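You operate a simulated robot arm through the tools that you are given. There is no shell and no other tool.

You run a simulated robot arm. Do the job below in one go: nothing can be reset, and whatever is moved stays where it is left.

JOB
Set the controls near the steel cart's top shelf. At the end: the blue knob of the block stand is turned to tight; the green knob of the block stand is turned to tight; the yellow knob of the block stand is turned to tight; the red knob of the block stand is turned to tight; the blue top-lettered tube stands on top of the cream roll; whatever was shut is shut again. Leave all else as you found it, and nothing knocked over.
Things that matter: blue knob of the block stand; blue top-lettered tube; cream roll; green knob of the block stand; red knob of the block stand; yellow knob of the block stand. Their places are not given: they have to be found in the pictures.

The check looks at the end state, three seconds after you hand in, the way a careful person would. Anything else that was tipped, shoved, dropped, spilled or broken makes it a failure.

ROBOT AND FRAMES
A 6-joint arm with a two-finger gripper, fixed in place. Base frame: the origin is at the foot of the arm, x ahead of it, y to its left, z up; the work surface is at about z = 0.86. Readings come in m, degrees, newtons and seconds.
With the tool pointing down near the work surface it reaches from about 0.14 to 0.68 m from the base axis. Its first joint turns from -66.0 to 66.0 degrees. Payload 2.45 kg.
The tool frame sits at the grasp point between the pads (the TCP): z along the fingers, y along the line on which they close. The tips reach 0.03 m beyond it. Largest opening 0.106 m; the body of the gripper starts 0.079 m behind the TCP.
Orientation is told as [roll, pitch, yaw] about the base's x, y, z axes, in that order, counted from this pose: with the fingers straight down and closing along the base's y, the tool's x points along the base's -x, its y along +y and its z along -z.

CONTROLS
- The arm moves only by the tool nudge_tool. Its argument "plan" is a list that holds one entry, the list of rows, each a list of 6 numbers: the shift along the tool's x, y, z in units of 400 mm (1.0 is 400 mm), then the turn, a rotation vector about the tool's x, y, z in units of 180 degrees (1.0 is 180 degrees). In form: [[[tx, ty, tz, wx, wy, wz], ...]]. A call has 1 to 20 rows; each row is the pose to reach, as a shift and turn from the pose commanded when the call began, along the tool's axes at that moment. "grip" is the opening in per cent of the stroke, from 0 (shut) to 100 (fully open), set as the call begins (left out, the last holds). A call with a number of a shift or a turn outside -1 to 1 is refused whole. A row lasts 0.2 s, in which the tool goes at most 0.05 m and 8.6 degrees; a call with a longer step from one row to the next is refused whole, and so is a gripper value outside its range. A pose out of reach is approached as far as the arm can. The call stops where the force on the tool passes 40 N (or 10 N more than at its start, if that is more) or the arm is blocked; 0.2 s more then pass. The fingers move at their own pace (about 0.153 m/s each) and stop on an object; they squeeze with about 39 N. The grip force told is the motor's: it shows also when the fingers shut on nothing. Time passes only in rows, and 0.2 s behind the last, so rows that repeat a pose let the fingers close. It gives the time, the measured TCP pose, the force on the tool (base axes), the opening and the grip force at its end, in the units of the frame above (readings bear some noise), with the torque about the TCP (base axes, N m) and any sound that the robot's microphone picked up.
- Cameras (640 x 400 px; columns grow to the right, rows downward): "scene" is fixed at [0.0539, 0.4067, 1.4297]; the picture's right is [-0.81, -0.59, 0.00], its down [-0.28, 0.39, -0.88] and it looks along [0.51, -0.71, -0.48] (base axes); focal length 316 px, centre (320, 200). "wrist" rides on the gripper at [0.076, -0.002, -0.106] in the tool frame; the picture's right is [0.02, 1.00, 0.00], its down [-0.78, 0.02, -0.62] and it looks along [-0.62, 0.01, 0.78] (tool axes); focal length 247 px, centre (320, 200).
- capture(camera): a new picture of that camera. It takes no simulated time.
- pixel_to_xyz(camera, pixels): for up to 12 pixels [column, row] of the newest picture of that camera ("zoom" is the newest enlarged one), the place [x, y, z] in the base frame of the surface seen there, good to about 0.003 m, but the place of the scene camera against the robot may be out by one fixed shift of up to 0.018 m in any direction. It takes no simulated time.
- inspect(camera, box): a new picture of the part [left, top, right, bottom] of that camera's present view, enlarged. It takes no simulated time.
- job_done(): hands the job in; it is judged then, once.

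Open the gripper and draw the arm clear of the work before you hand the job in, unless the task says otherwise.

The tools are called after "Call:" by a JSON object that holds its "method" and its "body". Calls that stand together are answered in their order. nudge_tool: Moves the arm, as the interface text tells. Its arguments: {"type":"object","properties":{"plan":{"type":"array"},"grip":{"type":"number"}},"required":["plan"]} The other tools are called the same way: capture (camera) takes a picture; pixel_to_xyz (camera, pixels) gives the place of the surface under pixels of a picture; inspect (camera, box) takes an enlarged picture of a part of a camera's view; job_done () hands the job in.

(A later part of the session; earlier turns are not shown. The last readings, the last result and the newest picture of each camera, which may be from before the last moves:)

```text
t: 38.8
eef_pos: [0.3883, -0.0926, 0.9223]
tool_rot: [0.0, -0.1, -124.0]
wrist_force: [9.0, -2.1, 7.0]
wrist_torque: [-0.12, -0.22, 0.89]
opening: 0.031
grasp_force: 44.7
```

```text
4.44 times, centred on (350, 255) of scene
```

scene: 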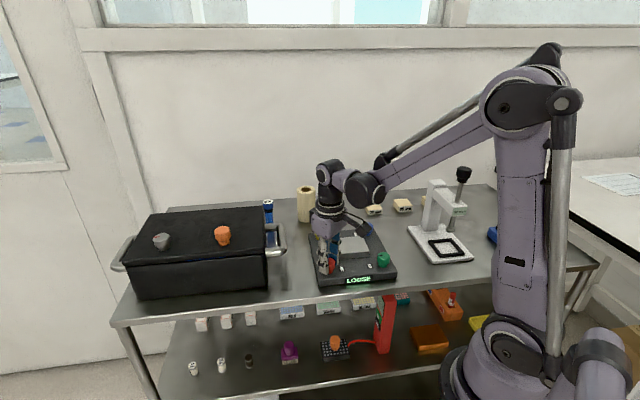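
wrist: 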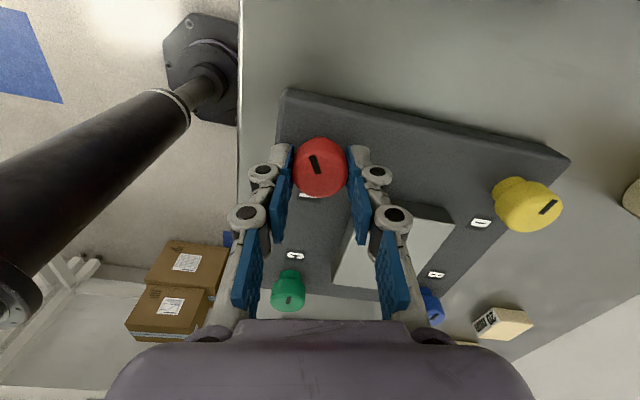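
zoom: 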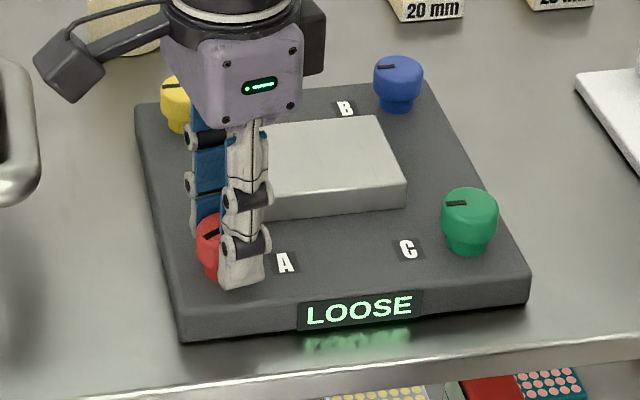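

Torque about z has risen to 0.89 N·m and the pointer slipped relative to the pads (now at (315,163)), so the red knob is at its end stop after roughly 335°. I release, lift off and check.

Call:
{"method": "nudge_tool", "body": {"plan": [[[0, 0, 0, 0, 0, 0], [0, 0, 0, 0, 0, 0], [0, 0, -0.06, 0, 0, 0], [0, 0, -0.12, 0, 0, 0], [0, 0, -0.2, 0, 0, 0], [0, 0, -0.3, 0, 0, 0], [0, 0, -0.3, 0, 0, 0]]], "grip": 42}}

Call:
{"method": "inspect", "body": {"camera": "scene", "box": [290, 210, 410, 300]}}

Call:
{"method": "capture", "body": {"camera": "wrist"}}

```text
t: 40.4
eef_pos: [0.3878, -0.0917, 1.0446]
tool_rot: [0.0, 0.0, -124.0]
wrist_force: [-0.2, 1.1, -1.1]
wrist_torque: [0.01, 0.01, -0.02]
opening: 0.0445
grasp_force: 0.1
```

```text
4.44 times, centred on (350, 255) of scene
```

zoom: 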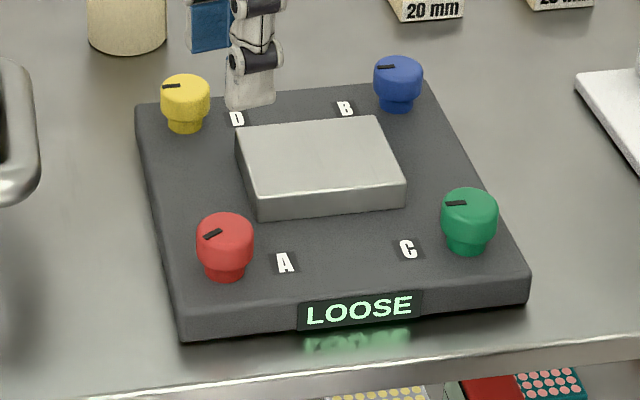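

```text
taken
```

wrist: 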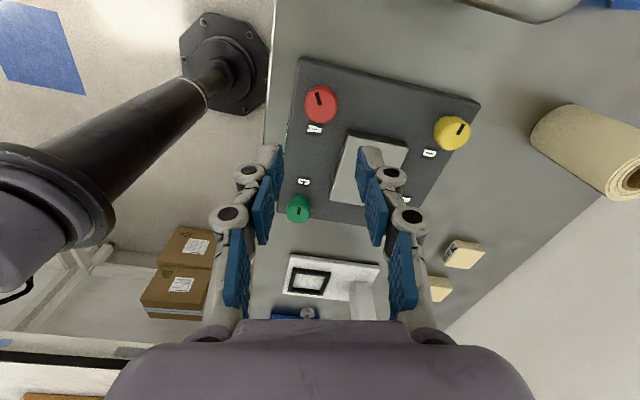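

Red's pointer now rests at ≈8 o'clock (zoom (212,234)); stand unmoved; still LOOSE since three remain. Next is the diagonal knob blue (B). I check the press's place for clearance first.

Call:
{"method": "capture", "body": {"camera": "scene"}}

Call:
{"method": "pixel_to_xyz", "body": {"camera": "scene", "pixels": [[437, 183], [430, 210], [460, 208], [463, 172], [409, 231], [440, 262], [473, 258], [452, 225], [373, 208], [402, 205], [367, 227], [382, 257]]}}

```text
taken
```

scene: 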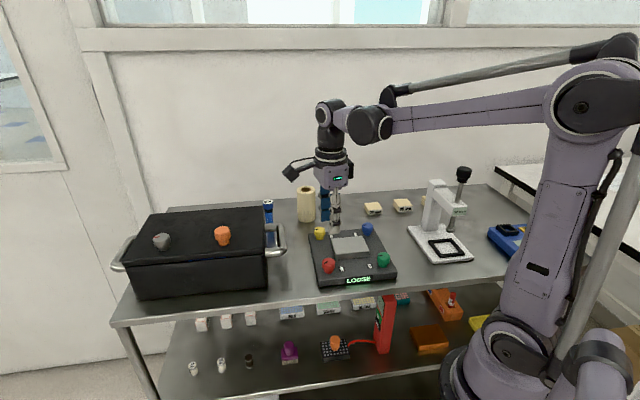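

```text
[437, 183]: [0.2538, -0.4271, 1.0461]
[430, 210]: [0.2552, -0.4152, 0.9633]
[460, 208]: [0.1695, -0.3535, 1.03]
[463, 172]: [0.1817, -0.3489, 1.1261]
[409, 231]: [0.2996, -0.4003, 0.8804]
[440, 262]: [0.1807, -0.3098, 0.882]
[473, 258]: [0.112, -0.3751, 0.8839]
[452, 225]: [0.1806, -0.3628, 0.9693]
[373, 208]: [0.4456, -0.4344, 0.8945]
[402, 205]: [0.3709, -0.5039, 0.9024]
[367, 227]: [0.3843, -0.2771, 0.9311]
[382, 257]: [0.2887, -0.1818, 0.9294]
```

The press stays over 0.19 m from the blue knob. I travel at z≈1.04 to above blue (≈(0.389,−0.2845)) while unwinding the wrist counterclockwise.

Call:
{"method": "nudge_tool", "body": {"plan": [[[-0.0498, 0.034, 0, 0, 0, -0.0475], [-0.0996, 0.068, 0, 0, 0, -0.095], [-0.1494, 0.102, 0, 0, 0, -0.1425], [-0.1992, 0.136, 0, 0, 0, -0.19], [-0.249, 0.17, 0, 0, 0, -0.2375], [-0.2988, 0.204, 0, 0, 0, -0.285], [-0.3486, 0.238, 0, 0, 0, -0.3325], [-0.3986, 0.2717, 0, 0, 0, -0.38], [-0.3986, 0.2717, 0, 0, 0, -0.4275], [-0.3986, 0.2717, 0, 0, 0, -0.475], [-0.3986, 0.2717, 0, 0, 0, -0.5225], [-0.3986, 0.2717, 0, 0, 0, -0.57], [-0.3986, 0.2717, 0, 0, 0, -0.6175], [-0.3986, 0.2717, 0, 0, 0, -0.665], [-0.3986, 0.2717, 0, 0, 0, -0.7125], [-0.3986, 0.2717, 0, 0, 0, -0.76], [-0.3986, 0.2717, 0, 0, 0, -0.8075], [-0.3986, 0.2717, 0, 0, 0, -0.855], [-0.3986, 0.2717, 0, 0, 0, -0.9025], [-0.3986, 0.2717, 0, 0, 0, -0.95]]]}}

Call:
{"method": "capture", "body": {"camera": "wrist"}}

```text
t: 44.6
eef_pos: [0.3895, -0.284, 1.043]
tool_rot: [0.0, 0.1, 47.1]
wrist_force: [0.3, 0.3, 0.5]
wrist_torque: [0.01, 0.0, 0.0]
opening: 0.0446
grasp_force: 0.0
```

```text
taken
```

wrist: 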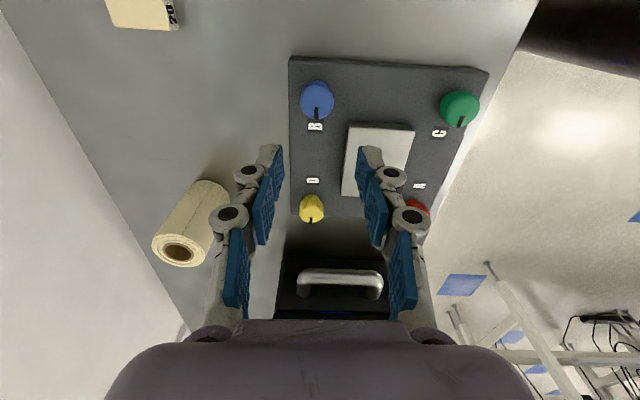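

Over blue at yaw 47°. I keep unwinding to yaw ≈128° to have nearly the full clockwise range.

Call:
{"method": "nudge_tool", "body": {"plan": [[[0, 0, 0, 0, 0, -0.045], [0, 0, 0, 0, 0, -0.09], [0, 0, 0, 0, 0, -0.135], [0, 0, 0, 0, 0, -0.18], [0, 0, 0, 0, 0, -0.225], [0, 0, 0, 0, 0, -0.27], [0, 0, 0, 0, 0, -0.315], [0, 0, 0, 0, 0, -0.36], [0, 0, 0, 0, 0, -0.405], [0, 0, 0, 0, 0, -0.45], [0, 0, 0, 0, 0, -0.45]]]}}

Call:
{"method": "inspect", "body": {"camera": "wrist", "box": [260, 62, 380, 137]}}

```text
t: 47.0
eef_pos: [0.3902, -0.285, 1.0424]
tool_rot: [0.0, 0.0, 128.1]
wrist_force: [-0.4, -0.4, 0.5]
wrist_torque: [-0.01, 0.02, -0.01]
opening: 0.0445
grasp_force: 0.0
```

```text
5.33 times, centred on (320, 100) of wrist
```

zoom: 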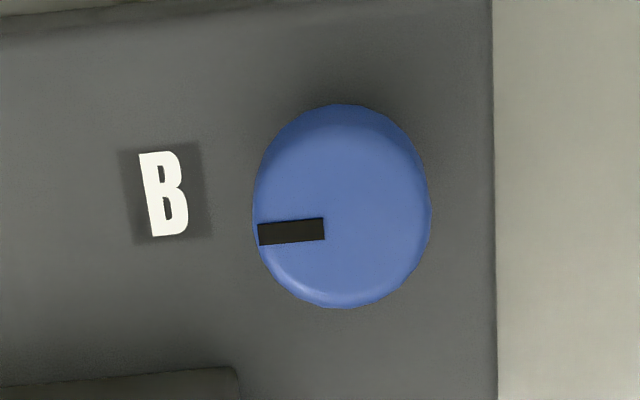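

The blue knob centre is at ≈(324,104) versus the tool axis's (320.5,107.4), i.e. an offset of about +3.3/+3.4 mm in tool x/y. I shift by that and descend to z≈0.96 to recheck.

Call:
{"method": "nudge_tool", "body": {"plan": [[[0.00825, 0.0085, 0.07, 0, 0, 0], [0.00825, 0.0085, 0.14, 0, 0, 0], [0.00825, 0.0085, 0.2075, 0, 0, 0], [0.00825, 0.0085, 0.2075, 0, 0, 0]]]}}

Call:
{"method": "inspect", "body": {"camera": "wrist", "box": [240, 100, 400, 200]}}

```text
t: 48.0
eef_pos: [0.3899, -0.29, 0.9603]
tool_rot: [0.0, 0.1, 128.0]
wrist_force: [0.3, -0.7, -0.5]
wrist_torque: [0.02, 0.01, -0.03]
opening: 0.0446
grasp_force: 0.0
```

```text
4.00 times, centred on (320, 150) of wrist
```

zoom: 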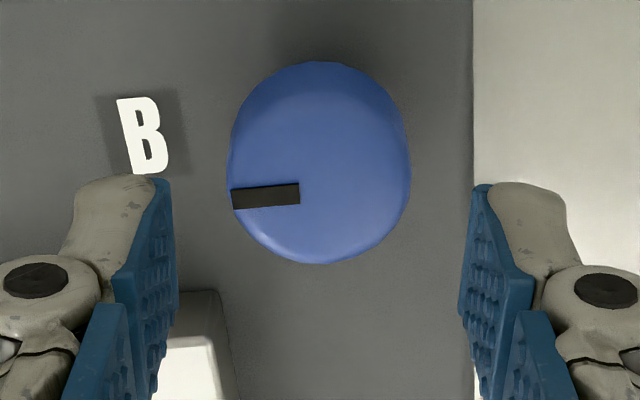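

Alignment is nearly right (knob centre zoom (319,182), axis (323,192)). Fine shift, descend to z≈0.922 and grip.

Call:
{"method": "nudge_tool", "body": {"plan": [[[0.0035, -0.0013, 0.05, 0, 0, 0], [0.0035, -0.0013, 0.095, 0, 0, 0], [0.0035, -0.0013, 0.095, 0, 0, 0]]]}}

Call:
{"method": "nudge_tool", "body": {"plan": [[[0, 0, 0, 0, 0, 0], [0, 0, 0, 0, 0, 0], [0, 0, 0, 0, 0, 0]]], "grip": 0}}

Call:
{"method": "capture", "body": {"camera": "wrist"}}

```text
t: 48.8
eef_pos: [0.391, -0.2907, 0.9213]
tool_rot: [0.0, 0.1, 127.9]
wrist_force: [-0.2, -0.1, 0.2]
wrist_torque: [0.01, 0.01, -0.02]
opening: 0.0442
grasp_force: 0.1
```

```text
t: 49.6
eef_pos: [0.3889, -0.2901, 0.9222]
tool_rot: [0.1, 0.1, 127.9]
wrist_force: [-5.8, -4.4, 0.1]
wrist_torque: [-0.12, 0.27, -0.12]
opening: 0.031
grasp_force: 45.3
```

```text
taken
```

wrist: 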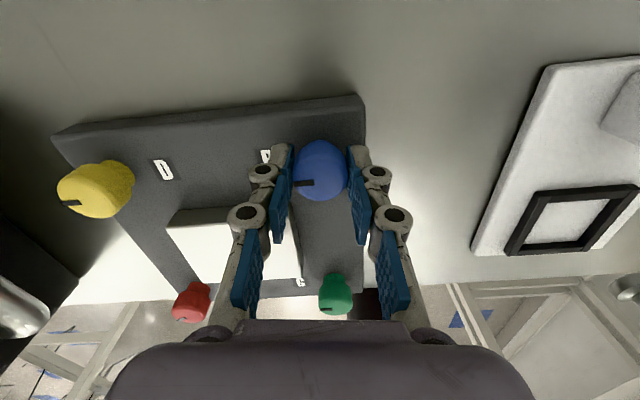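

Blue is gripped cleanly. I turn clockwise 108° in one call.

Call:
{"method": "nudge_tool", "body": {"plan": [[[0, 0.0007, 0, 0, 0, 0.03], [0, 0.0007, 0, 0, 0, 0.06], [0, 0.0007, 0, 0, 0, 0.09], [0, 0.0007, 0, 0, 0, 0.12], [0, 0.0007, 0, 0, 0, 0.15], [0, 0.0007, 0, 0, 0, 0.18], [0, 0.0007, 0, 0, 0, 0.21], [0, 0.0007, 0, 0, 0, 0.24], [0, 0.0007, 0, 0, 0, 0.27], [0, 0.0007, 0, 0, 0, 0.3], [0, 0.0007, 0, 0, 0, 0.33], [0, 0.0007, 0, 0, 0, 0.36], [0, 0.0007, 0, 0, 0, 0.39], [0, 0.0007, 0, 0, 0, 0.42], [0, 0.0007, 0, 0, 0, 0.45], [0, 0.0007, 0, 0, 0, 0.48], [0, 0.0007, 0, 0, 0, 0.51], [0, 0.0007, 0, 0, 0, 0.54], [0, 0.0007, 0, 0, 0, 0.57], [0, 0.0007, 0, 0, 0, 0.6]]], "grip": 0}}

Call:
{"method": "inspect", "body": {"camera": "scene", "box": [290, 210, 410, 300]}}

```text
t: 53.8
eef_pos: [0.3887, -0.29, 0.9226]
tool_rot: [0.3, 0.3, 19.8]
wrist_force: [-24.1, -0.8, 5.4]
wrist_torque: [0.1, 0.09, 0.05]
opening: 0.031
grasp_force: 44.9
```

```text
4.44 times, centred on (350, 255) of scene
```

zoom: 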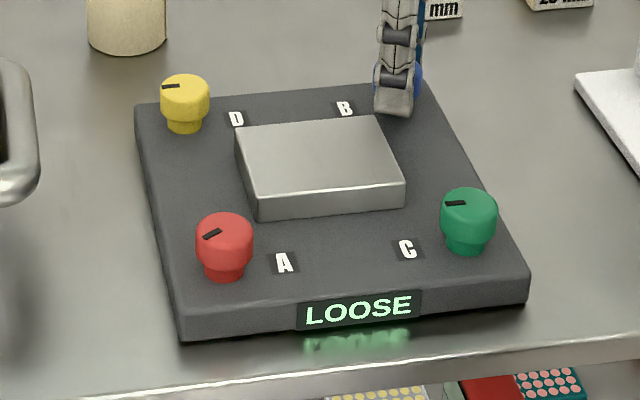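

Blue 108° in; 24 N along −x builds up, so I relieve ~0.6 mm and continue 90° more.

Call:
{"method": "nudge_tool", "body": {"plan": [[[0.0014, 0.0005, 0, 0, 0, 0.0], [0.0014, 0.0005, 0, 0, 0, 0.03], [0.0014, 0.0005, 0, 0, 0, 0.06], [0.0014, 0.0005, 0, 0, 0, 0.09], [0.0014, 0.0005, 0, 0, 0, 0.12], [0.0014, 0.0005, 0, 0, 0, 0.15], [0.0014, 0.0005, 0, 0, 0, 0.18], [0.0014, 0.0005, 0, 0, 0, 0.21], [0.0014, 0.0005, 0, 0, 0, 0.24], [0.0014, 0.0005, 0, 0, 0, 0.27], [0.0014, 0.0005, 0, 0, 0, 0.3], [0.0014, 0.0005, 0, 0, 0, 0.33], [0.0014, 0.0005, 0, 0, 0, 0.36], [0.0014, 0.0005, 0, 0, 0, 0.39], [0.0014, 0.0005, 0, 0, 0, 0.42], [0.0014, 0.0005, 0, 0, 0, 0.45], [0.0014, 0.0005, 0, 0, 0, 0.48]]], "grip": 0}}

Call:
{"method": "inspect", "body": {"camera": "scene", "box": [290, 210, 410, 300]}}

```text
t: 57.4
eef_pos: [0.3885, -0.2885, 0.9217]
tool_rot: [-0.1, 0.3, -66.4]
wrist_force: [-9.0, 11.3, 1.3]
wrist_torque: [0.65, 0.35, 0.01]
opening: 0.0307
grasp_force: 45.1
```

```text
4.44 times, centred on (350, 255) of scene
```

zoom: 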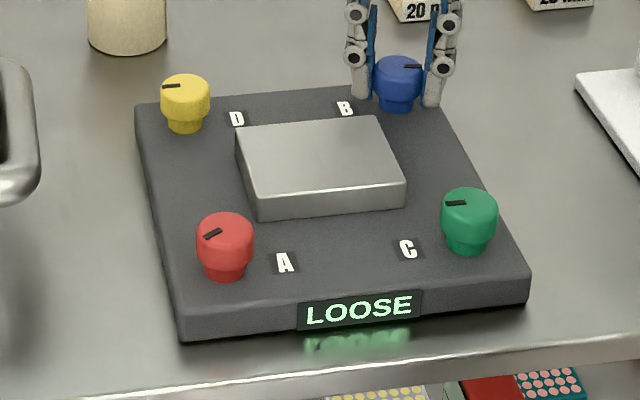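

Blue ≈194° in (pointer to the right at zoom (413,66)), low torque. I continue another 90°.

Call:
{"method": "nudge_tool", "body": {"plan": [[[0.0012, -0.0003, 0, 0, 0, 0.03], [0.0012, -0.0003, 0, 0, 0, 0.06], [0.0012, -0.0003, 0, 0, 0, 0.09], [0.0012, -0.0003, 0, 0, 0, 0.12], [0.0012, -0.0003, 0, 0, 0, 0.15], [0.0012, -0.0003, 0, 0, 0, 0.18], [0.0012, -0.0003, 0, 0, 0, 0.21], [0.0012, -0.0003, 0, 0, 0, 0.24], [0.0012, -0.0003, 0, 0, 0, 0.27], [0.0012, -0.0003, 0, 0, 0, 0.3], [0.0012, -0.0003, 0, 0, 0, 0.33], [0.0012, -0.0003, 0, 0, 0, 0.36], [0.0012, -0.0003, 0, 0, 0, 0.39], [0.0012, -0.0003, 0, 0, 0, 0.42], [0.0012, -0.0003, 0, 0, 0, 0.45], [0.0012, -0.0003, 0, 0, 0, 0.48], [0.0012, -0.0003, 0, 0, 0, 0.51]]], "grip": 0}}

Call:
{"method": "inspect", "body": {"camera": "scene", "box": [290, 210, 410, 300]}}

```text
t: 61.0
eef_pos: [0.3901, -0.2901, 0.9219]
tool_rot: [0.0, 0.2, -158.4]
wrist_force: [2.7, 11.8, 3.8]
wrist_torque: [0.25, -0.14, 0.0]
opening: 0.0308
grasp_force: 44.6
```

```text
4.44 times, centred on (350, 255) of scene
```

zoom: 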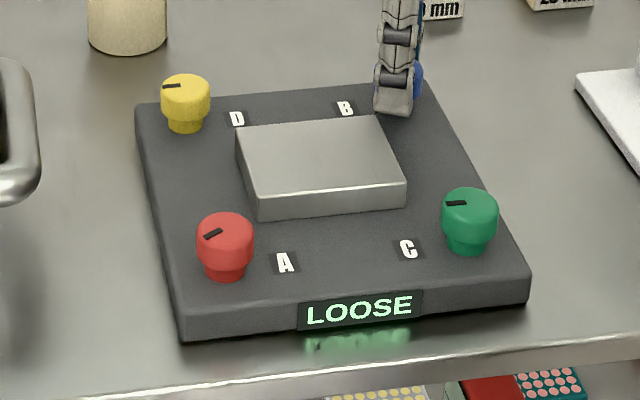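

Blue ≈286° in. I continue with finer steps up to about 50° more, near the wrist limit.

Call:
{"method": "nudge_tool", "body": {"plan": [[[0.0004, -0.0009, 0, 0, 0, 0.02], [0.0004, -0.0009, 0, 0, 0, 0.04], [0.0004, -0.0009, 0, 0, 0, 0.06], [0.0004, -0.0009, 0, 0, 0, 0.08], [0.0004, -0.0009, 0, 0, 0, 0.1], [0.0004, -0.0009, 0, 0, 0, 0.12], [0.0004, -0.0009, 0, 0, 0, 0.14], [0.0004, -0.0009, 0, 0, 0, 0.16], [0.0004, -0.0009, 0, 0, 0, 0.18], [0.0004, -0.0009, 0, 0, 0, 0.2], [0.0004, -0.0009, 0, 0, 0, 0.22], [0.0004, -0.0009, 0, 0, 0, 0.24], [0.0004, -0.0009, 0, 0, 0, 0.26]]], "grip": 0}}

Call:
{"method": "inspect", "body": {"camera": "scene", "box": [290, 210, 410, 300]}}

Call:
{"method": "capture", "body": {"camera": "wrist"}}

```text
t: 63.8
eef_pos: [0.3895, -0.2896, 0.9216]
tool_rot: [0.0, 0.1, 155.0]
wrist_force: [9.4, -1.0, 4.4]
wrist_torque: [-0.2, -0.66, -0.02]
opening: 0.0308
grasp_force: 45.4
```

```text
4.44 times, centred on (350, 255) of scene
```

zoom: 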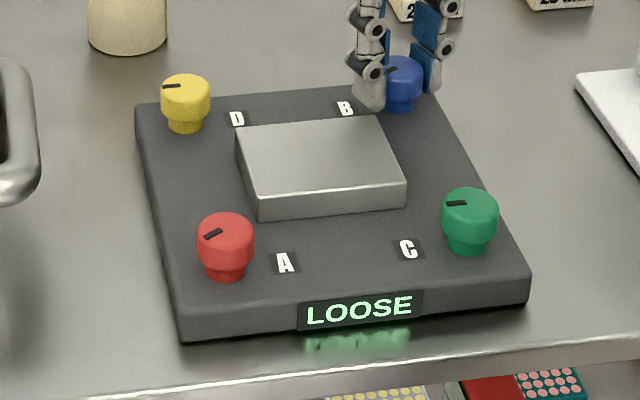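

```text
taken
```

wrist: 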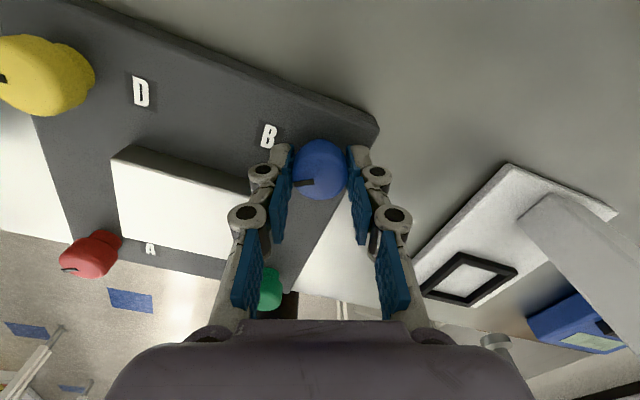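

Blue is at 333°, still free (torque ≈0). There are a few degrees of wrist left; I'll try 5° more.

Call:
{"method": "nudge_tool", "body": {"plan": [[[0.0008, 0, 0, 0, 0, 0.01], [0.0008, 0, 0, 0, 0, 0.02], [0.0008, 0, 0, 0, 0, 0.028], [0.0008, 0, 0, 0, 0, 0.028]]], "grip": 0}}

```text
t: 64.8
eef_pos: [0.3892, -0.29, 0.9213]
tool_rot: [-0.5, -0.1, 150.6]
wrist_force: [9.8, 15.6, -6.9]
wrist_torque: [0.37, 0.3, 0.21]
opening: 0.0307
grasp_force: 44.4
out of reach, approached as far as the arm can: row 3, 4
```

Torque begins to show (0.21) but the wrist is at its limit. I release, lift, and unwind ≈150° for a finishing grip.

Call:
{"method": "nudge_tool", "body": {"plan": [[[0, 0, 0, 0, 0, 0], [0, 0, 0, 0, 0, 0], [0, 0, -0.06, 0, 0, 0], [0, 0, -0.12, 0, 0, 0], [0, 0, -0.14, 0, 0, 0]]], "grip": 42}}

Call:
{"method": "nudge_tool", "body": {"plan": [[[0, 0, 0, 0, 0, -0.045], [0, 0, 0, 0, 0, -0.09], [0, 0, 0, 0, 0, -0.135], [0, 0, 0, 0, 0, -0.18], [0, 0, 0, 0, 0, -0.225], [0, 0, 0, 0, 0, -0.27], [0, 0, 0, 0, 0, -0.315], [0, 0, 0, 0, 0, -0.36], [0, 0, 0, 0, 0, -0.405], [0, 0, 0, 0, 0, -0.45], [0, 0, 0, 0, 0, -0.495], [0, 0, 0, 0, 0, -0.54], [0, 0, 0, 0, 0, -0.585], [0, 0, 0, 0, 0, -0.63], [0, 0, 0, 0, 0, -0.675], [0, 0, 0, 0, 0, -0.72], [0, 0, 0, 0, 0, -0.765], [0, 0, 0, 0, 0, -0.81], [0, 0, 0, 0, 0, -0.83], [0, 0, 0, 0, 0, -0.83]]]}}

Call:
{"method": "inspect", "body": {"camera": "wrist", "box": [240, 90, 400, 190]}}

Call:
{"method": "inspect", "body": {"camera": "scene", "box": [290, 210, 410, 300]}}

```text
t: 66.0
eef_pos: [0.3862, -0.2939, 0.9785]
tool_rot: [-0.1, 0.1, 150.4]
wrist_force: [0.6, 0.2, 0.8]
wrist_torque: [-0.03, -0.01, 0.03]
opening: 0.0445
grasp_force: 0.1
```

```text
t: 70.2
eef_pos: [0.3864, -0.2915, 0.9781]
tool_rot: [0.0, 0.0, -60.6]
wrist_force: [0.2, 0.2, 0.5]
wrist_torque: [0.02, 0.0, -0.01]
opening: 0.0446
grasp_force: 0.1
```

```text
4.00 times, centred on (320, 140) of wrist
```

zoom: 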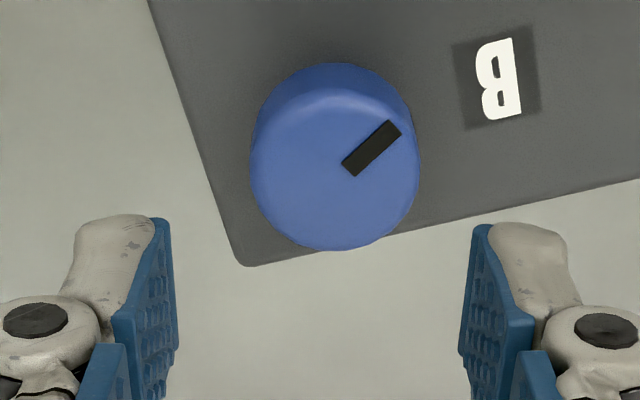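

```text
4.44 times, centred on (350, 255) of scene
```

zoom: 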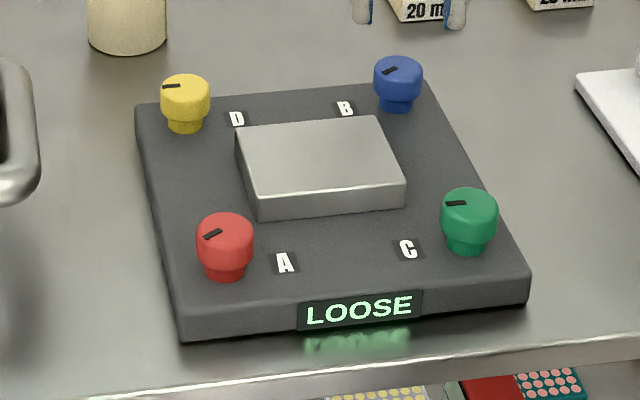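

Blue's pointer now matches red's end direction. I re-centre (+2.3/+2.1 mm tool x/y), descend, and grip to turn it firmly to its stop.

Call:
{"method": "nudge_tool", "body": {"plan": [[[0.0057, 0.0053, 0.07, 0, 0, 0], [0.0057, 0.0053, 0.12, 0, 0, 0], [0.0057, 0.0053, 0.14, 0, 0, 0], [0.0057, 0.0053, 0.14, 0, 0, 0]]]}}

Call:
{"method": "nudge_tool", "body": {"plan": [[[0, 0, 0, 0, 0, 0], [0, 0, 0, 0, 0, 0], [0, 0, 0, 0, 0, 0]]], "grip": 0}}

Call:
{"method": "nudge_tool", "body": {"plan": [[[0, 0, 0, 0, 0, 0.01], [0, 0, 0, 0, 0, 0.02], [0, 0, 0, 0, 0, 0.03], [0, 0, 0, 0, 0, 0.04], [0, 0, 0, 0, 0, 0.05], [0, 0, 0, 0, 0, 0.06], [0, 0, 0, 0, 0, 0.07], [0, 0, 0, 0, 0, 0.08]]], "grip": 0}}

Call:
{"method": "capture", "body": {"camera": "wrist"}}

```text
t: 71.2
eef_pos: [0.3879, -0.2897, 0.9211]
tool_rot: [0.0, 0.0, -60.6]
wrist_force: [0.0, -0.9, 0.2]
wrist_torque: [0.02, 0.01, -0.02]
opening: 0.0443
grasp_force: 0.0
```

```text
t: 72.0
eef_pos: [0.3884, -0.2889, 0.9215]
tool_rot: [0.1, 0.0, -60.5]
wrist_force: [4.7, 1.8, -1.6]
wrist_torque: [0.16, -0.2, 0.04]
opening: 0.0305
grasp_force: 44.6
```

```text
t: 73.8
eef_pos: [0.3893, -0.2894, 0.9215]
tool_rot: [0.1, 0.0, -75.1]
wrist_force: [9.2, 7.0, 4.6]
wrist_torque: [0.17, -0.26, 0.53]
opening: 0.0312
grasp_force: 45.3
```

```text
taken
```

wrist: 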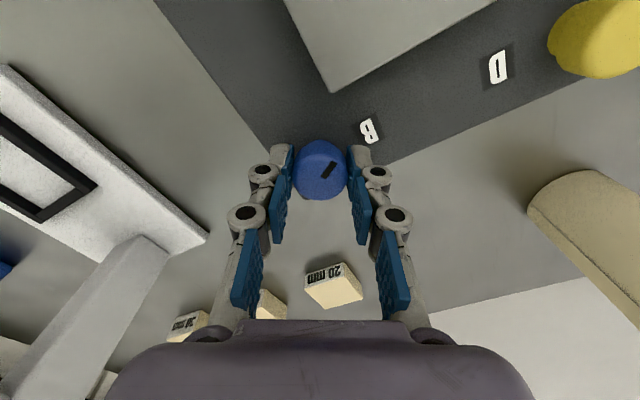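

Torque has risen to 0.53 N·m: the stop is being reached. A bit further to make sure.

Call:
{"method": "nudge_tool", "body": {"plan": [[[0, 0, 0, 0, 0, 0.01], [0, 0, 0, 0, 0, 0.02], [0, 0, 0, 0, 0, 0.03], [0, 0, 0, 0, 0, 0.04], [0, 0, 0, 0, 0, 0.05], [0, 0, 0, 0, 0, 0.06], [0, 0, 0, 0, 0, 0.07], [0, 0, 0, 0, 0, 0.08]]], "grip": 0}}

Call:
{"method": "capture", "body": {"camera": "wrist"}}

Call:
{"method": "inspect", "body": {"camera": "scene", "box": [290, 210, 410, 300]}}

```text
t: 75.6
eef_pos: [0.3886, -0.2889, 0.9228]
tool_rot: [0.1, 0.0, -89.3]
wrist_force: [15.1, 4.4, -5.0]
wrist_torque: [0.15, -0.43, 0.33]
opening: 0.0307
grasp_force: 45.6
```

```text
taken
```

wrist: 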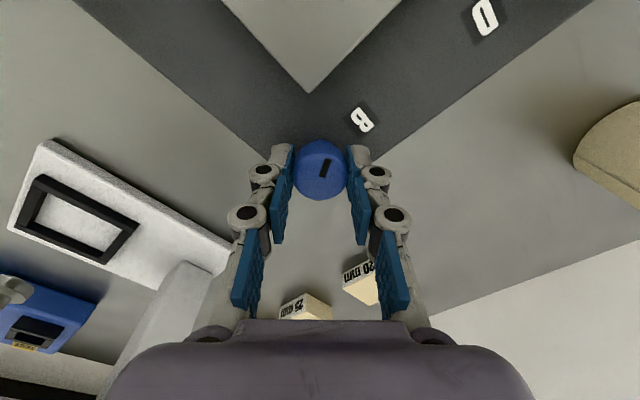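

```text
4.44 times, centred on (350, 255) of scene
```

zoom: 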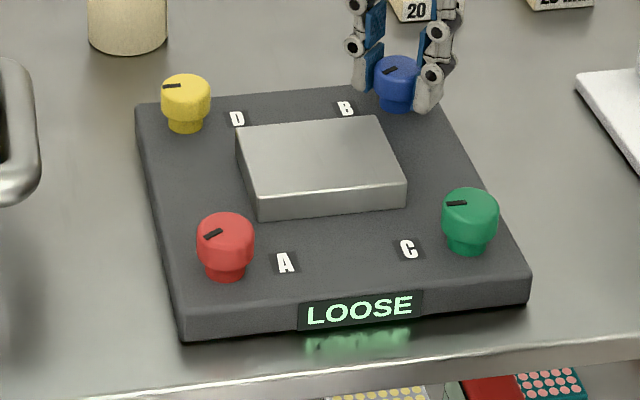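

Blue's pointer has slipped within the pads while staying put in the scene view – it's at its stop. I release, lift to z≈1.05, and travel to above green while unwinding the wrist.

Call:
{"method": "nudge_tool", "body": {"plan": [[[0, 0, 0, 0, 0, 0], [0, 0, 0, 0, 0, 0], [0, 0, -0.08, 0, 0, 0], [0, 0, -0.16, 0, 0, 0], [0, 0, -0.24, 0, 0, 0], [0, 0, -0.32, 0, 0, 0], [0, 0, -0.32, 0, 0, 0]]], "grip": 42}}

Call:
{"method": "nudge_tool", "body": {"plan": [[[0.031, -0.0304, 0, 0, 0, -0.0475], [0.062, -0.0608, 0, 0, 0, -0.095], [0.093, -0.0913, 0, 0, 0, -0.1425], [0.124, -0.1217, 0, 0, 0, -0.19], [0.155, -0.1522, 0, 0, 0, -0.2375], [0.186, -0.1826, 0, 0, 0, -0.285], [0.217, -0.213, 0, 0, 0, -0.3325], [0.248, -0.2435, 0, 0, 0, -0.38], [0.248, -0.2435, 0, 0, 0, -0.4275], [0.248, -0.2435, 0, 0, 0, -0.475], [0.248, -0.2435, 0, 0, 0, -0.5225], [0.248, -0.2435, 0, 0, 0, -0.57], [0.248, -0.2435, 0, 0, 0, -0.6175], [0.248, -0.2435, 0, 0, 0, -0.665], [0.248, -0.2435, 0, 0, 0, -0.7125], [0.248, -0.2435, 0, 0, 0, -0.76], [0.248, -0.2435, 0, 0, 0, -0.8075], [0.248, -0.2435, 0, 0, 0, -0.855], [0.248, -0.2435, 0, 0, 0, -0.9025], [0.248, -0.2435, 0, 0, 0, -0.95]]]}}

Call:
{"method": "nudge_tool", "body": {"plan": [[[0, 0, 0, 0, 0, -0.045], [0, 0, 0, 0, 0, -0.09], [0, 0, 0, 0, 0, -0.135], [0, 0, 0, 0, 0, -0.18], [0, 0, 0, 0, 0, -0.225], [0, 0, 0, 0, 0, -0.27], [0, 0, 0, 0, 0, -0.305], [0, 0, 0, 0, 0, -0.305]]]}}

Call:
{"method": "capture", "body": {"camera": "wrist"}}

Call:
{"method": "capture", "body": {"camera": "scene"}}

```text
t: 77.2
eef_pos: [0.3874, -0.2874, 1.0508]
tool_rot: [-0.1, 0.0, -89.4]
wrist_force: [0.0, -0.5, 0.0]
wrist_torque: [0.04, -0.01, 0.01]
opening: 0.0446
grasp_force: 0.0
```

```text
t: 81.4
eef_pos: [0.2885, -0.1902, 1.0498]
tool_rot: [0.0, 0.0, 81.7]
wrist_force: [-0.4, -0.3, 0.3]
wrist_torque: [0.02, -0.01, -0.02]
opening: 0.0444
grasp_force: 0.0
```

```text
t: 83.2
eef_pos: [0.2894, -0.1904, 1.0504]
tool_rot: [0.0, -0.1, 136.7]
wrist_force: [0.2, -0.8, -0.8]
wrist_torque: [0.0, 0.02, -0.01]
opening: 0.0445
grasp_force: 0.2
```

```text
taken
```

wrist: 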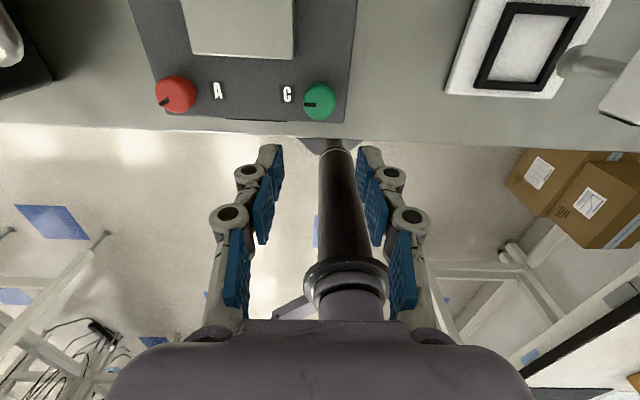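

```text
taken
```

scene: 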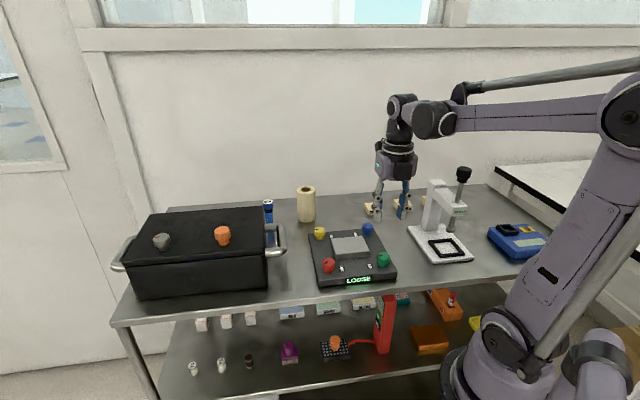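

Above green at yaw 136.7°. I zoom on the knob near (320,102) to align.

Call:
{"method": "inspect", "body": {"camera": "wrist", "box": [260, 67, 380, 142]}}

```text
5.33 times, centred on (320, 104) of wrist
```

zoom: 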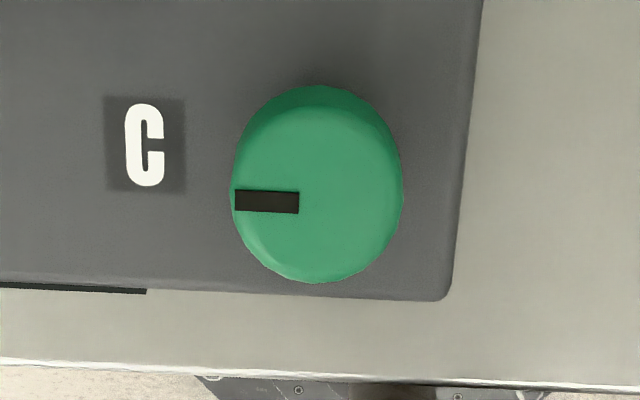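

Green is within 1 mm of the tool axis. I descend to z≈0.96 with a small correction and recheck.

Call:
{"method": "nudge_tool", "body": {"plan": [[[0.0015, -0.002, 0.08, 0, 0, 0], [0.0015, -0.002, 0.16, 0, 0, 0], [0.0015, -0.002, 0.2255, 0, 0, 0], [0.0015, -0.002, 0.2255, 0, 0, 0]]]}}

Call:
{"method": "inspect", "body": {"camera": "wrist", "box": [240, 100, 400, 200]}}

```text
t: 84.2
eef_pos: [0.2908, -0.191, 0.96]
tool_rot: [0.0, 0.0, 136.5]
wrist_force: [0.6, -0.6, 0.5]
wrist_torque: [0.04, 0.02, -0.02]
opening: 0.0444
grasp_force: 0.1
```

```text
4.00 times, centred on (320, 150) of wrist
```

zoom: 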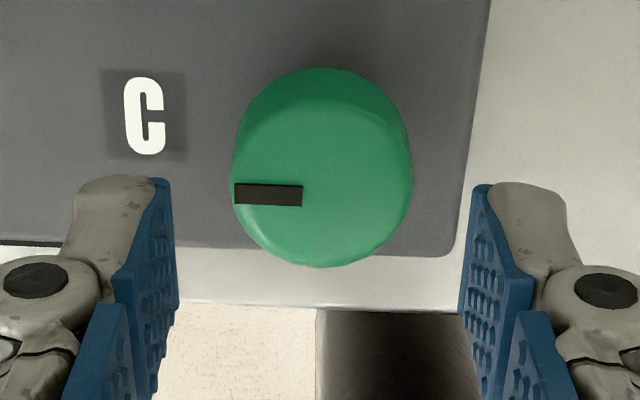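

Well aligned (knob centre zoom (322,186)). Descend to z≈0.922 and grip green.

Call:
{"method": "nudge_tool", "body": {"plan": [[[0.002, 0, 0.05, 0, 0, 0], [0.002, 0, 0.095, 0, 0, 0], [0.002, 0, 0.095, 0, 0, 0]]]}}

Call:
{"method": "nudge_tool", "body": {"plan": [[[0, 0, 0, 0, 0, 0], [0, 0, 0, 0, 0, 0], [0, 0, 0, 0, 0, 0]]], "grip": 0}}

Call:
{"method": "nudge_tool", "body": {"plan": [[[0, 0, 0, 0, 0, 0.03], [0, 0, 0, 0, 0, 0.06], [0, 0, 0, 0, 0, 0.09], [0, 0, 0, 0, 0, 0.12], [0, 0, 0, 0, 0, 0.15], [0, 0, 0, 0, 0, 0.18], [0, 0, 0, 0, 0, 0.21], [0, 0, 0, 0, 0, 0.24], [0, 0, 0, 0, 0, 0.27], [0, 0, 0, 0, 0, 0.3]]], "grip": 0}}

Call:
{"method": "inspect", "body": {"camera": "scene", "box": [290, 210, 410, 300]}}

```text
t: 85.0
eef_pos: [0.291, -0.1895, 0.922]
tool_rot: [0.0, 0.0, 136.5]
wrist_force: [0.9, 0.4, 0.0]
wrist_torque: [0.0, -0.03, 0.0]
opening: 0.0448
grasp_force: 0.1
```

```text
t: 85.8
eef_pos: [0.2894, -0.1909, 0.9225]
tool_rot: [0.1, 0.0, 136.5]
wrist_force: [-5.4, -7.1, 0.9]
wrist_torque: [-0.12, 0.33, 0.05]
opening: 0.0312
grasp_force: 44.9
```

```text
t: 88.0
eef_pos: [0.2891, -0.1919, 0.9226]
tool_rot: [0.1, 0.0, 82.4]
wrist_force: [-16.9, -4.5, 28.8]
wrist_torque: [0.31, 0.48, 0.03]
opening: 0.0313
grasp_force: 45.2
```

```text
4.44 times, centred on (350, 255) of scene
```

zoom: 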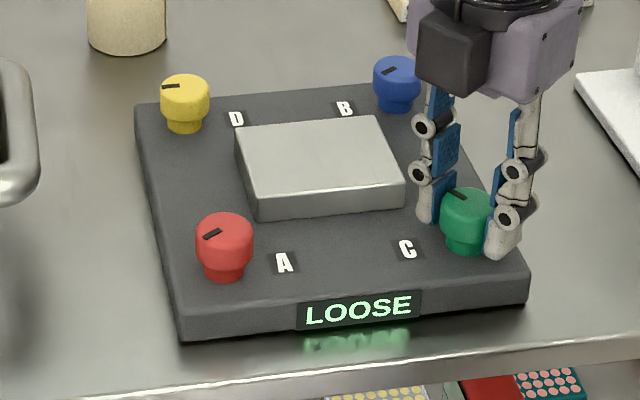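

Green turned 54°; I relieve the 17 N/29 N load slightly and continue 108°.

Call:
{"method": "nudge_tool", "body": {"plan": [[[0.0004, 0.0015, -0.0006, 0, 0, 0.0], [0.0004, 0.0015, -0.0006, 0, 0, 0.03], [0.0004, 0.0015, -0.0006, 0, 0, 0.06], [0.0004, 0.0015, -0.0006, 0, 0, 0.09], [0.0004, 0.0015, -0.0006, 0, 0, 0.12], [0.0004, 0.0015, -0.0006, 0, 0, 0.15], [0.0004, 0.0015, -0.0006, 0, 0, 0.18], [0.0004, 0.0015, -0.0006, 0, 0, 0.21], [0.0004, 0.0015, -0.0006, 0, 0, 0.24], [0.0004, 0.0015, -0.0006, 0, 0, 0.27], [0.0004, 0.0015, -0.0006, 0, 0, 0.3], [0.0004, 0.0015, -0.0006, 0, 0, 0.33], [0.0004, 0.0015, -0.0006, 0, 0, 0.36], [0.0004, 0.0015, -0.0006, 0, 0, 0.39], [0.0004, 0.0015, -0.0006, 0, 0, 0.42]]], "grip": 0}}

```text
t: 91.2
eef_pos: [0.2894, -0.1913, 0.9215]
tool_rot: [0.2, 0.1, 6.8]
wrist_force: [-18.8, 2.1, -22.2]
wrist_torque: [0.07, -0.05, 0.01]
opening: 0.0312
grasp_force: 44.7
```

Green ≈130° in; relieve along −x and continue 100°.

Call:
{"method": "nudge_tool", "body": {"plan": [[[0.0015, 0.0002, 0.0004, 0, 0, 0.0], [0.0015, 0.0002, 0.0004, 0, 0, 0.03], [0.0015, 0.0002, 0.0004, 0, 0, 0.06], [0.0015, 0.0002, 0.0004, 0, 0, 0.09], [0.0015, 0.0002, 0.0004, 0, 0, 0.12], [0.0015, 0.0002, 0.0004, 0, 0, 0.15], [0.0015, 0.0002, 0.0004, 0, 0, 0.18], [0.0015, 0.0002, 0.0004, 0, 0, 0.21], [0.0015, 0.0002, 0.0004, 0, 0, 0.24], [0.0015, 0.0002, 0.0004, 0, 0, 0.27], [0.0015, 0.0002, 0.0004, 0, 0, 0.3], [0.0015, 0.0002, 0.0004, 0, 0, 0.33], [0.0015, 0.0002, 0.0004, 0, 0, 0.36], [0.0015, 0.0002, 0.0004, 0, 0, 0.39], [0.0015, 0.0002, 0.0004, 0, 0, 0.42], [0.0015, 0.0002, 0.0004, 0, 0, 0.45]]], "grip": 0}}

Call:
{"method": "inspect", "body": {"camera": "scene", "box": [290, 210, 410, 300]}}

```text
t: 94.6
eef_pos: [0.2902, -0.1902, 0.9211]
tool_rot: [-0.1, 0.2, -74.2]
wrist_force: [-1.6, 17.2, 18.0]
wrist_torque: [0.58, 0.24, 0.02]
opening: 0.031
grasp_force: 45.0
```

```text
4.44 times, centred on (350, 255) of scene
```

zoom: 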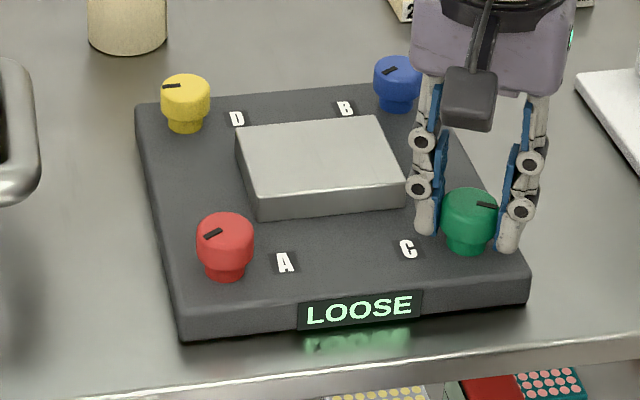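

Green ≈211° in. Relieve along +y and continue 90°.

Call:
{"method": "nudge_tool", "body": {"plan": [[[0.0014, 0.0004, -0.0003, 0, 0, 0.0], [0.0014, 0.0004, -0.0003, 0, 0, 0.03], [0.0014, 0.0004, -0.0003, 0, 0, 0.06], [0.0014, 0.0004, -0.0003, 0, 0, 0.09], [0.0014, 0.0004, -0.0003, 0, 0, 0.12], [0.0014, 0.0004, -0.0003, 0, 0, 0.15], [0.0014, 0.0004, -0.0003, 0, 0, 0.18], [0.0014, 0.0004, -0.0003, 0, 0, 0.21], [0.0014, 0.0004, -0.0003, 0, 0, 0.24], [0.0014, 0.0004, -0.0003, 0, 0, 0.27], [0.0014, 0.0004, -0.0003, 0, 0, 0.3], [0.0014, 0.0004, -0.0003, 0, 0, 0.33], [0.0014, 0.0004, -0.0003, 0, 0, 0.36], [0.0014, 0.0004, -0.0003, 0, 0, 0.39], [0.0014, 0.0004, -0.0003, 0, 0, 0.42], [0.0014, 0.0004, -0.0003, 0, 0, 0.45], [0.0014, 0.0004, -0.0003, 0, 0, 0.48], [0.0014, 0.0004, -0.0003, 0, 0, 0.5]]], "grip": 0}}

```text
t: 98.4
eef_pos: [0.2907, -0.1916, 0.9215]
tool_rot: [0.0, -0.1, -164.2]
wrist_force: [7.5, 7.0, -3.0]
wrist_torque: [0.05, -0.4, -0.01]
opening: 0.0311
grasp_force: 45.2
```

Green ≈301° in. I go on with fine steps toward the stop.

Call:
{"method": "nudge_tool", "body": {"plan": [[[0.0009, -0.0003, 0, 0, 0, 0.02], [0.0009, -0.0003, 0, 0, 0, 0.04], [0.0009, -0.0003, 0, 0, 0, 0.06], [0.0009, -0.0003, 0, 0, 0, 0.08], [0.0009, -0.0003, 0, 0, 0, 0.1], [0.0009, -0.0003, 0, 0, 0, 0.12], [0.0009, -0.0003, 0, 0, 0, 0.14], [0.0009, -0.0003, 0, 0, 0, 0.16], [0.0009, -0.0003, 0, 0, 0, 0.18], [0.0009, -0.0003, 0, 0, 0, 0.2], [0.0009, -0.0003, 0, 0, 0, 0.215]]], "grip": 0}}

Call:
{"method": "inspect", "body": {"camera": "scene", "box": [290, 210, 410, 300]}}

Call:
{"method": "capture", "body": {"camera": "wrist"}}

```text
t: 100.8
eef_pos: [0.2897, -0.1904, 0.9216]
tool_rot: [0.1, 0.0, 157.2]
wrist_force: [-0.2, -0.4, -1.5]
wrist_torque: [0.03, 0.08, 0.33]
opening: 0.0308
grasp_force: 44.6
```

```text
4.44 times, centred on (350, 255) of scene
```

zoom: 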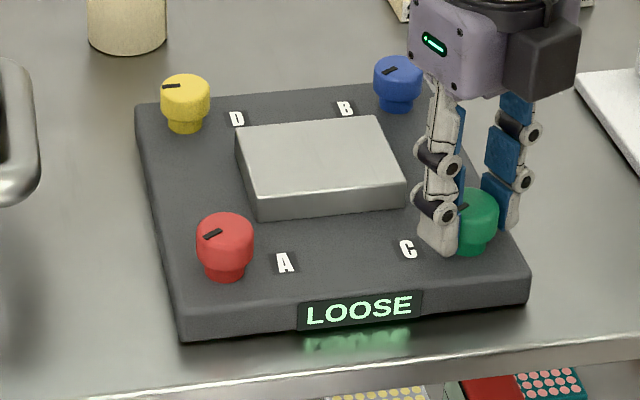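

```text
taken
```

wrist: 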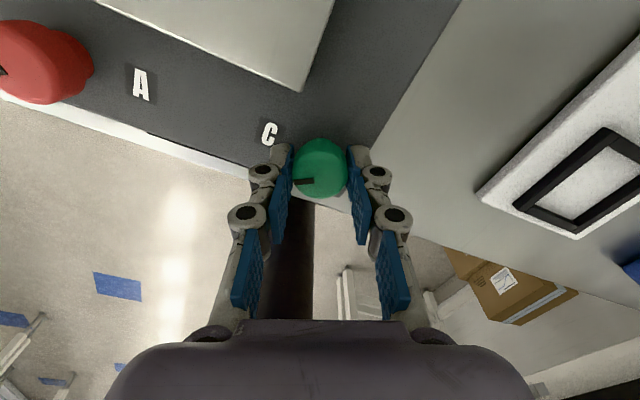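

Torque appears (0.33) at ≈339°. I try the last few degrees available.

Call:
{"method": "nudge_tool", "body": {"plan": [[[0, 0, 0, 0, 0, 0.01], [0, 0, 0, 0, 0, 0.018], [0, 0, 0, 0, 0, 0.018]]], "grip": 0}}

```text
t: 101.6
eef_pos: [0.2907, -0.192, 0.9215]
tool_rot: [-0.3, 0.1, 154.1]
wrist_force: [1.8, 1.7, -5.0]
wrist_torque: [0.01, -0.05, 0.08]
opening: 0.0308
grasp_force: 45.3
```

Not conclusive (0.08), so I regrip green as I did blue: release, lift, unwind ≈150°.

Call:
{"method": "nudge_tool", "body": {"plan": [[[0, 0, 0, 0, 0, 0], [0, 0, 0, 0, 0, 0], [0, 0, -0.06, 0, 0, 0], [0, 0, -0.12, 0, 0, 0], [0, 0, -0.14, 0, 0, 0]]], "grip": 42}}

Call:
{"method": "nudge_tool", "body": {"plan": [[[0, 0, 0, 0, 0, -0.045], [0, 0, 0, 0, 0, -0.09], [0, 0, 0, 0, 0, -0.135], [0, 0, 0, 0, 0, -0.18], [0, 0, 0, 0, 0, -0.225], [0, 0, 0, 0, 0, -0.27], [0, 0, 0, 0, 0, -0.315], [0, 0, 0, 0, 0, -0.36], [0, 0, 0, 0, 0, -0.405], [0, 0, 0, 0, 0, -0.45], [0, 0, 0, 0, 0, -0.495], [0, 0, 0, 0, 0, -0.54], [0, 0, 0, 0, 0, -0.585], [0, 0, 0, 0, 0, -0.63], [0, 0, 0, 0, 0, -0.675], [0, 0, 0, 0, 0, -0.72], [0, 0, 0, 0, 0, -0.765], [0, 0, 0, 0, 0, -0.81], [0, 0, 0, 0, 0, -0.83], [0, 0, 0, 0, 0, -0.83]]]}}

Call:
{"method": "inspect", "body": {"camera": "wrist", "box": [240, 90, 400, 190]}}

Call:
{"method": "inspect", "body": {"camera": "scene", "box": [290, 210, 410, 300]}}

```text
t: 102.8
eef_pos: [0.2892, -0.1906, 0.9786]
tool_rot: [-0.1, 0.1, 154.0]
wrist_force: [-0.8, 0.3, -0.3]
wrist_torque: [-0.01, 0.0, 0.01]
opening: 0.0446
grasp_force: 0.1
```

```text
t: 107.0
eef_pos: [0.2896, -0.1899, 0.9788]
tool_rot: [-0.1, 0.0, -56.6]
wrist_force: [0.2, -0.2, 0.7]
wrist_torque: [0.01, 0.0, 0.01]
opening: 0.0445
grasp_force: 0.0
```

```text
4.00 times, centred on (320, 140) of wrist
```

zoom: 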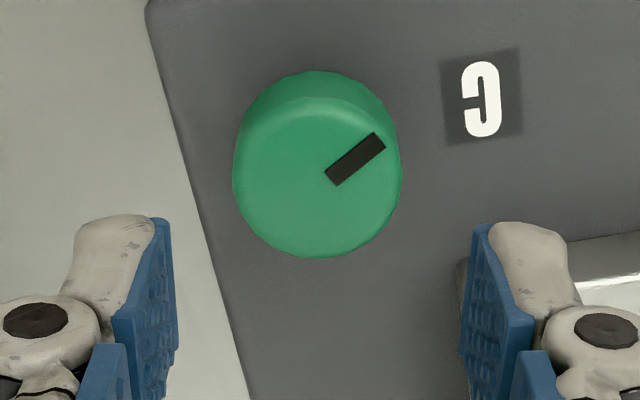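

```text
4.44 times, centred on (350, 255) of scene
```

zoom: 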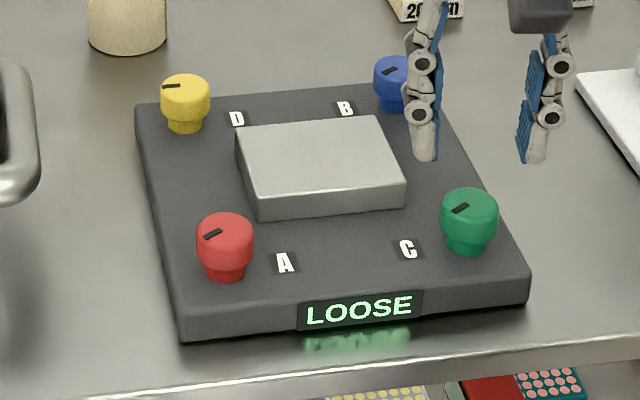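

Green's pointer is close to red's and blue's end direction. I re-centre and grip for a finishing turn.

Call:
{"method": "nudge_tool", "body": {"plan": [[[0.0022, -0.0022, 0.07, 0, 0, 0], [0.0022, -0.0022, 0.12, 0, 0, 0], [0.0022, -0.0022, 0.14, 0, 0, 0], [0.0022, -0.0022, 0.14, 0, 0, 0]]]}}

Call:
{"method": "nudge_tool", "body": {"plan": [[[0, 0, 0, 0, 0, 0], [0, 0, 0, 0, 0, 0], [0, 0, 0, 0, 0, 0]]], "grip": 0}}

Call:
{"method": "nudge_tool", "body": {"plan": [[[0, 0, 0, 0, 0, 0.01], [0, 0, 0, 0, 0, 0.02], [0, 0, 0, 0, 0, 0.03], [0, 0, 0, 0, 0, 0.04], [0, 0, 0, 0, 0, 0.05], [0, 0, 0, 0, 0, 0.06], [0, 0, 0, 0, 0, 0.07], [0, 0, 0, 0, 0, 0.08]]], "grip": 0}}

Call:
{"method": "capture", "body": {"camera": "wrist"}}

```text
t: 108.0
eef_pos: [0.2893, -0.1907, 0.9214]
tool_rot: [0.0, 0.0, -56.8]
wrist_force: [-1.5, 0.5, 0.4]
wrist_torque: [0.01, 0.01, -0.03]
opening: 0.0443
grasp_force: 0.1
```

```text
t: 108.8
eef_pos: [0.2893, -0.1896, 0.9212]
tool_rot: [0.1, 0.0, -56.6]
wrist_force: [3.3, 1.6, -2.6]
wrist_torque: [0.22, -0.04, 0.01]
opening: 0.0307
grasp_force: 44.6
```

```text
t: 110.6
eef_pos: [0.2891, -0.1895, 0.9211]
tool_rot: [0.2, -0.1, -71.2]
wrist_force: [9.8, 8.4, -11.7]
wrist_torque: [0.26, -0.26, 0.69]
opening: 0.0311
grasp_force: 45.8
```

```text
taken
```

wrist: 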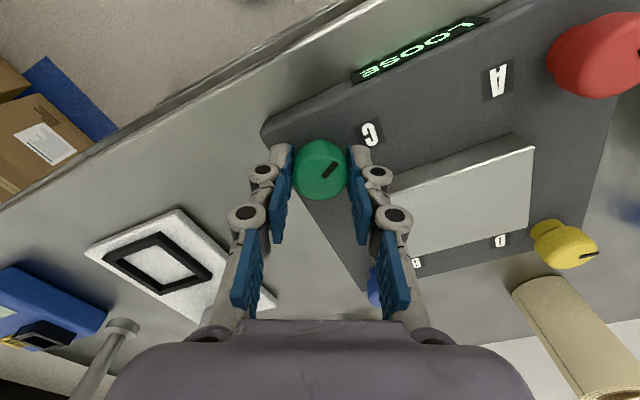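

Torque 0.69 N·m: green's at its stop. A further 10° confirms by slip.

Call:
{"method": "nudge_tool", "body": {"plan": [[[0, 0, 0, 0, 0, 0.01], [0, 0, 0, 0, 0, 0.02], [0, 0, 0, 0, 0, 0.03], [0, 0, 0, 0, 0, 0.04], [0, 0, 0, 0, 0, 0.05], [0, 0, 0, 0, 0, 0.06]]], "grip": 0}}

Call:
{"method": "capture", "body": {"camera": "wrist"}}

Call:
{"method": "inspect", "body": {"camera": "scene", "box": [290, 210, 410, 300]}}

```text
t: 112.0
eef_pos: [0.2899, -0.1903, 0.9226]
tool_rot: [0.0, 0.0, -81.9]
wrist_force: [13.7, 5.0, 10.0]
wrist_torque: [0.19, -0.41, 0.38]
opening: 0.0309
grasp_force: 45.5
```

```text
taken
```

wrist: 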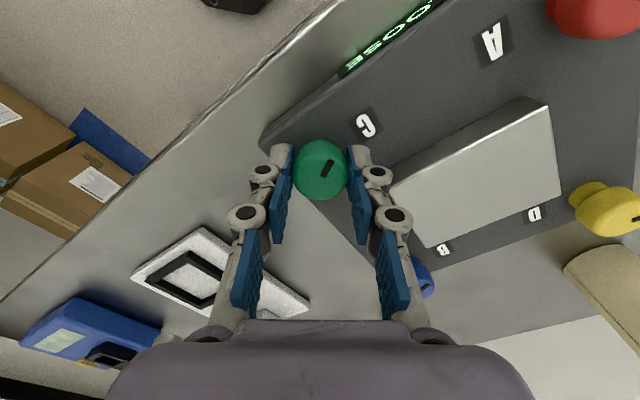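

```text
4.44 times, centred on (350, 255) of scene
```

zoom: 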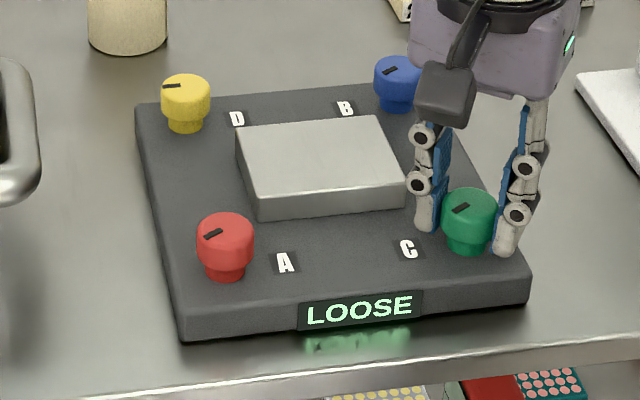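

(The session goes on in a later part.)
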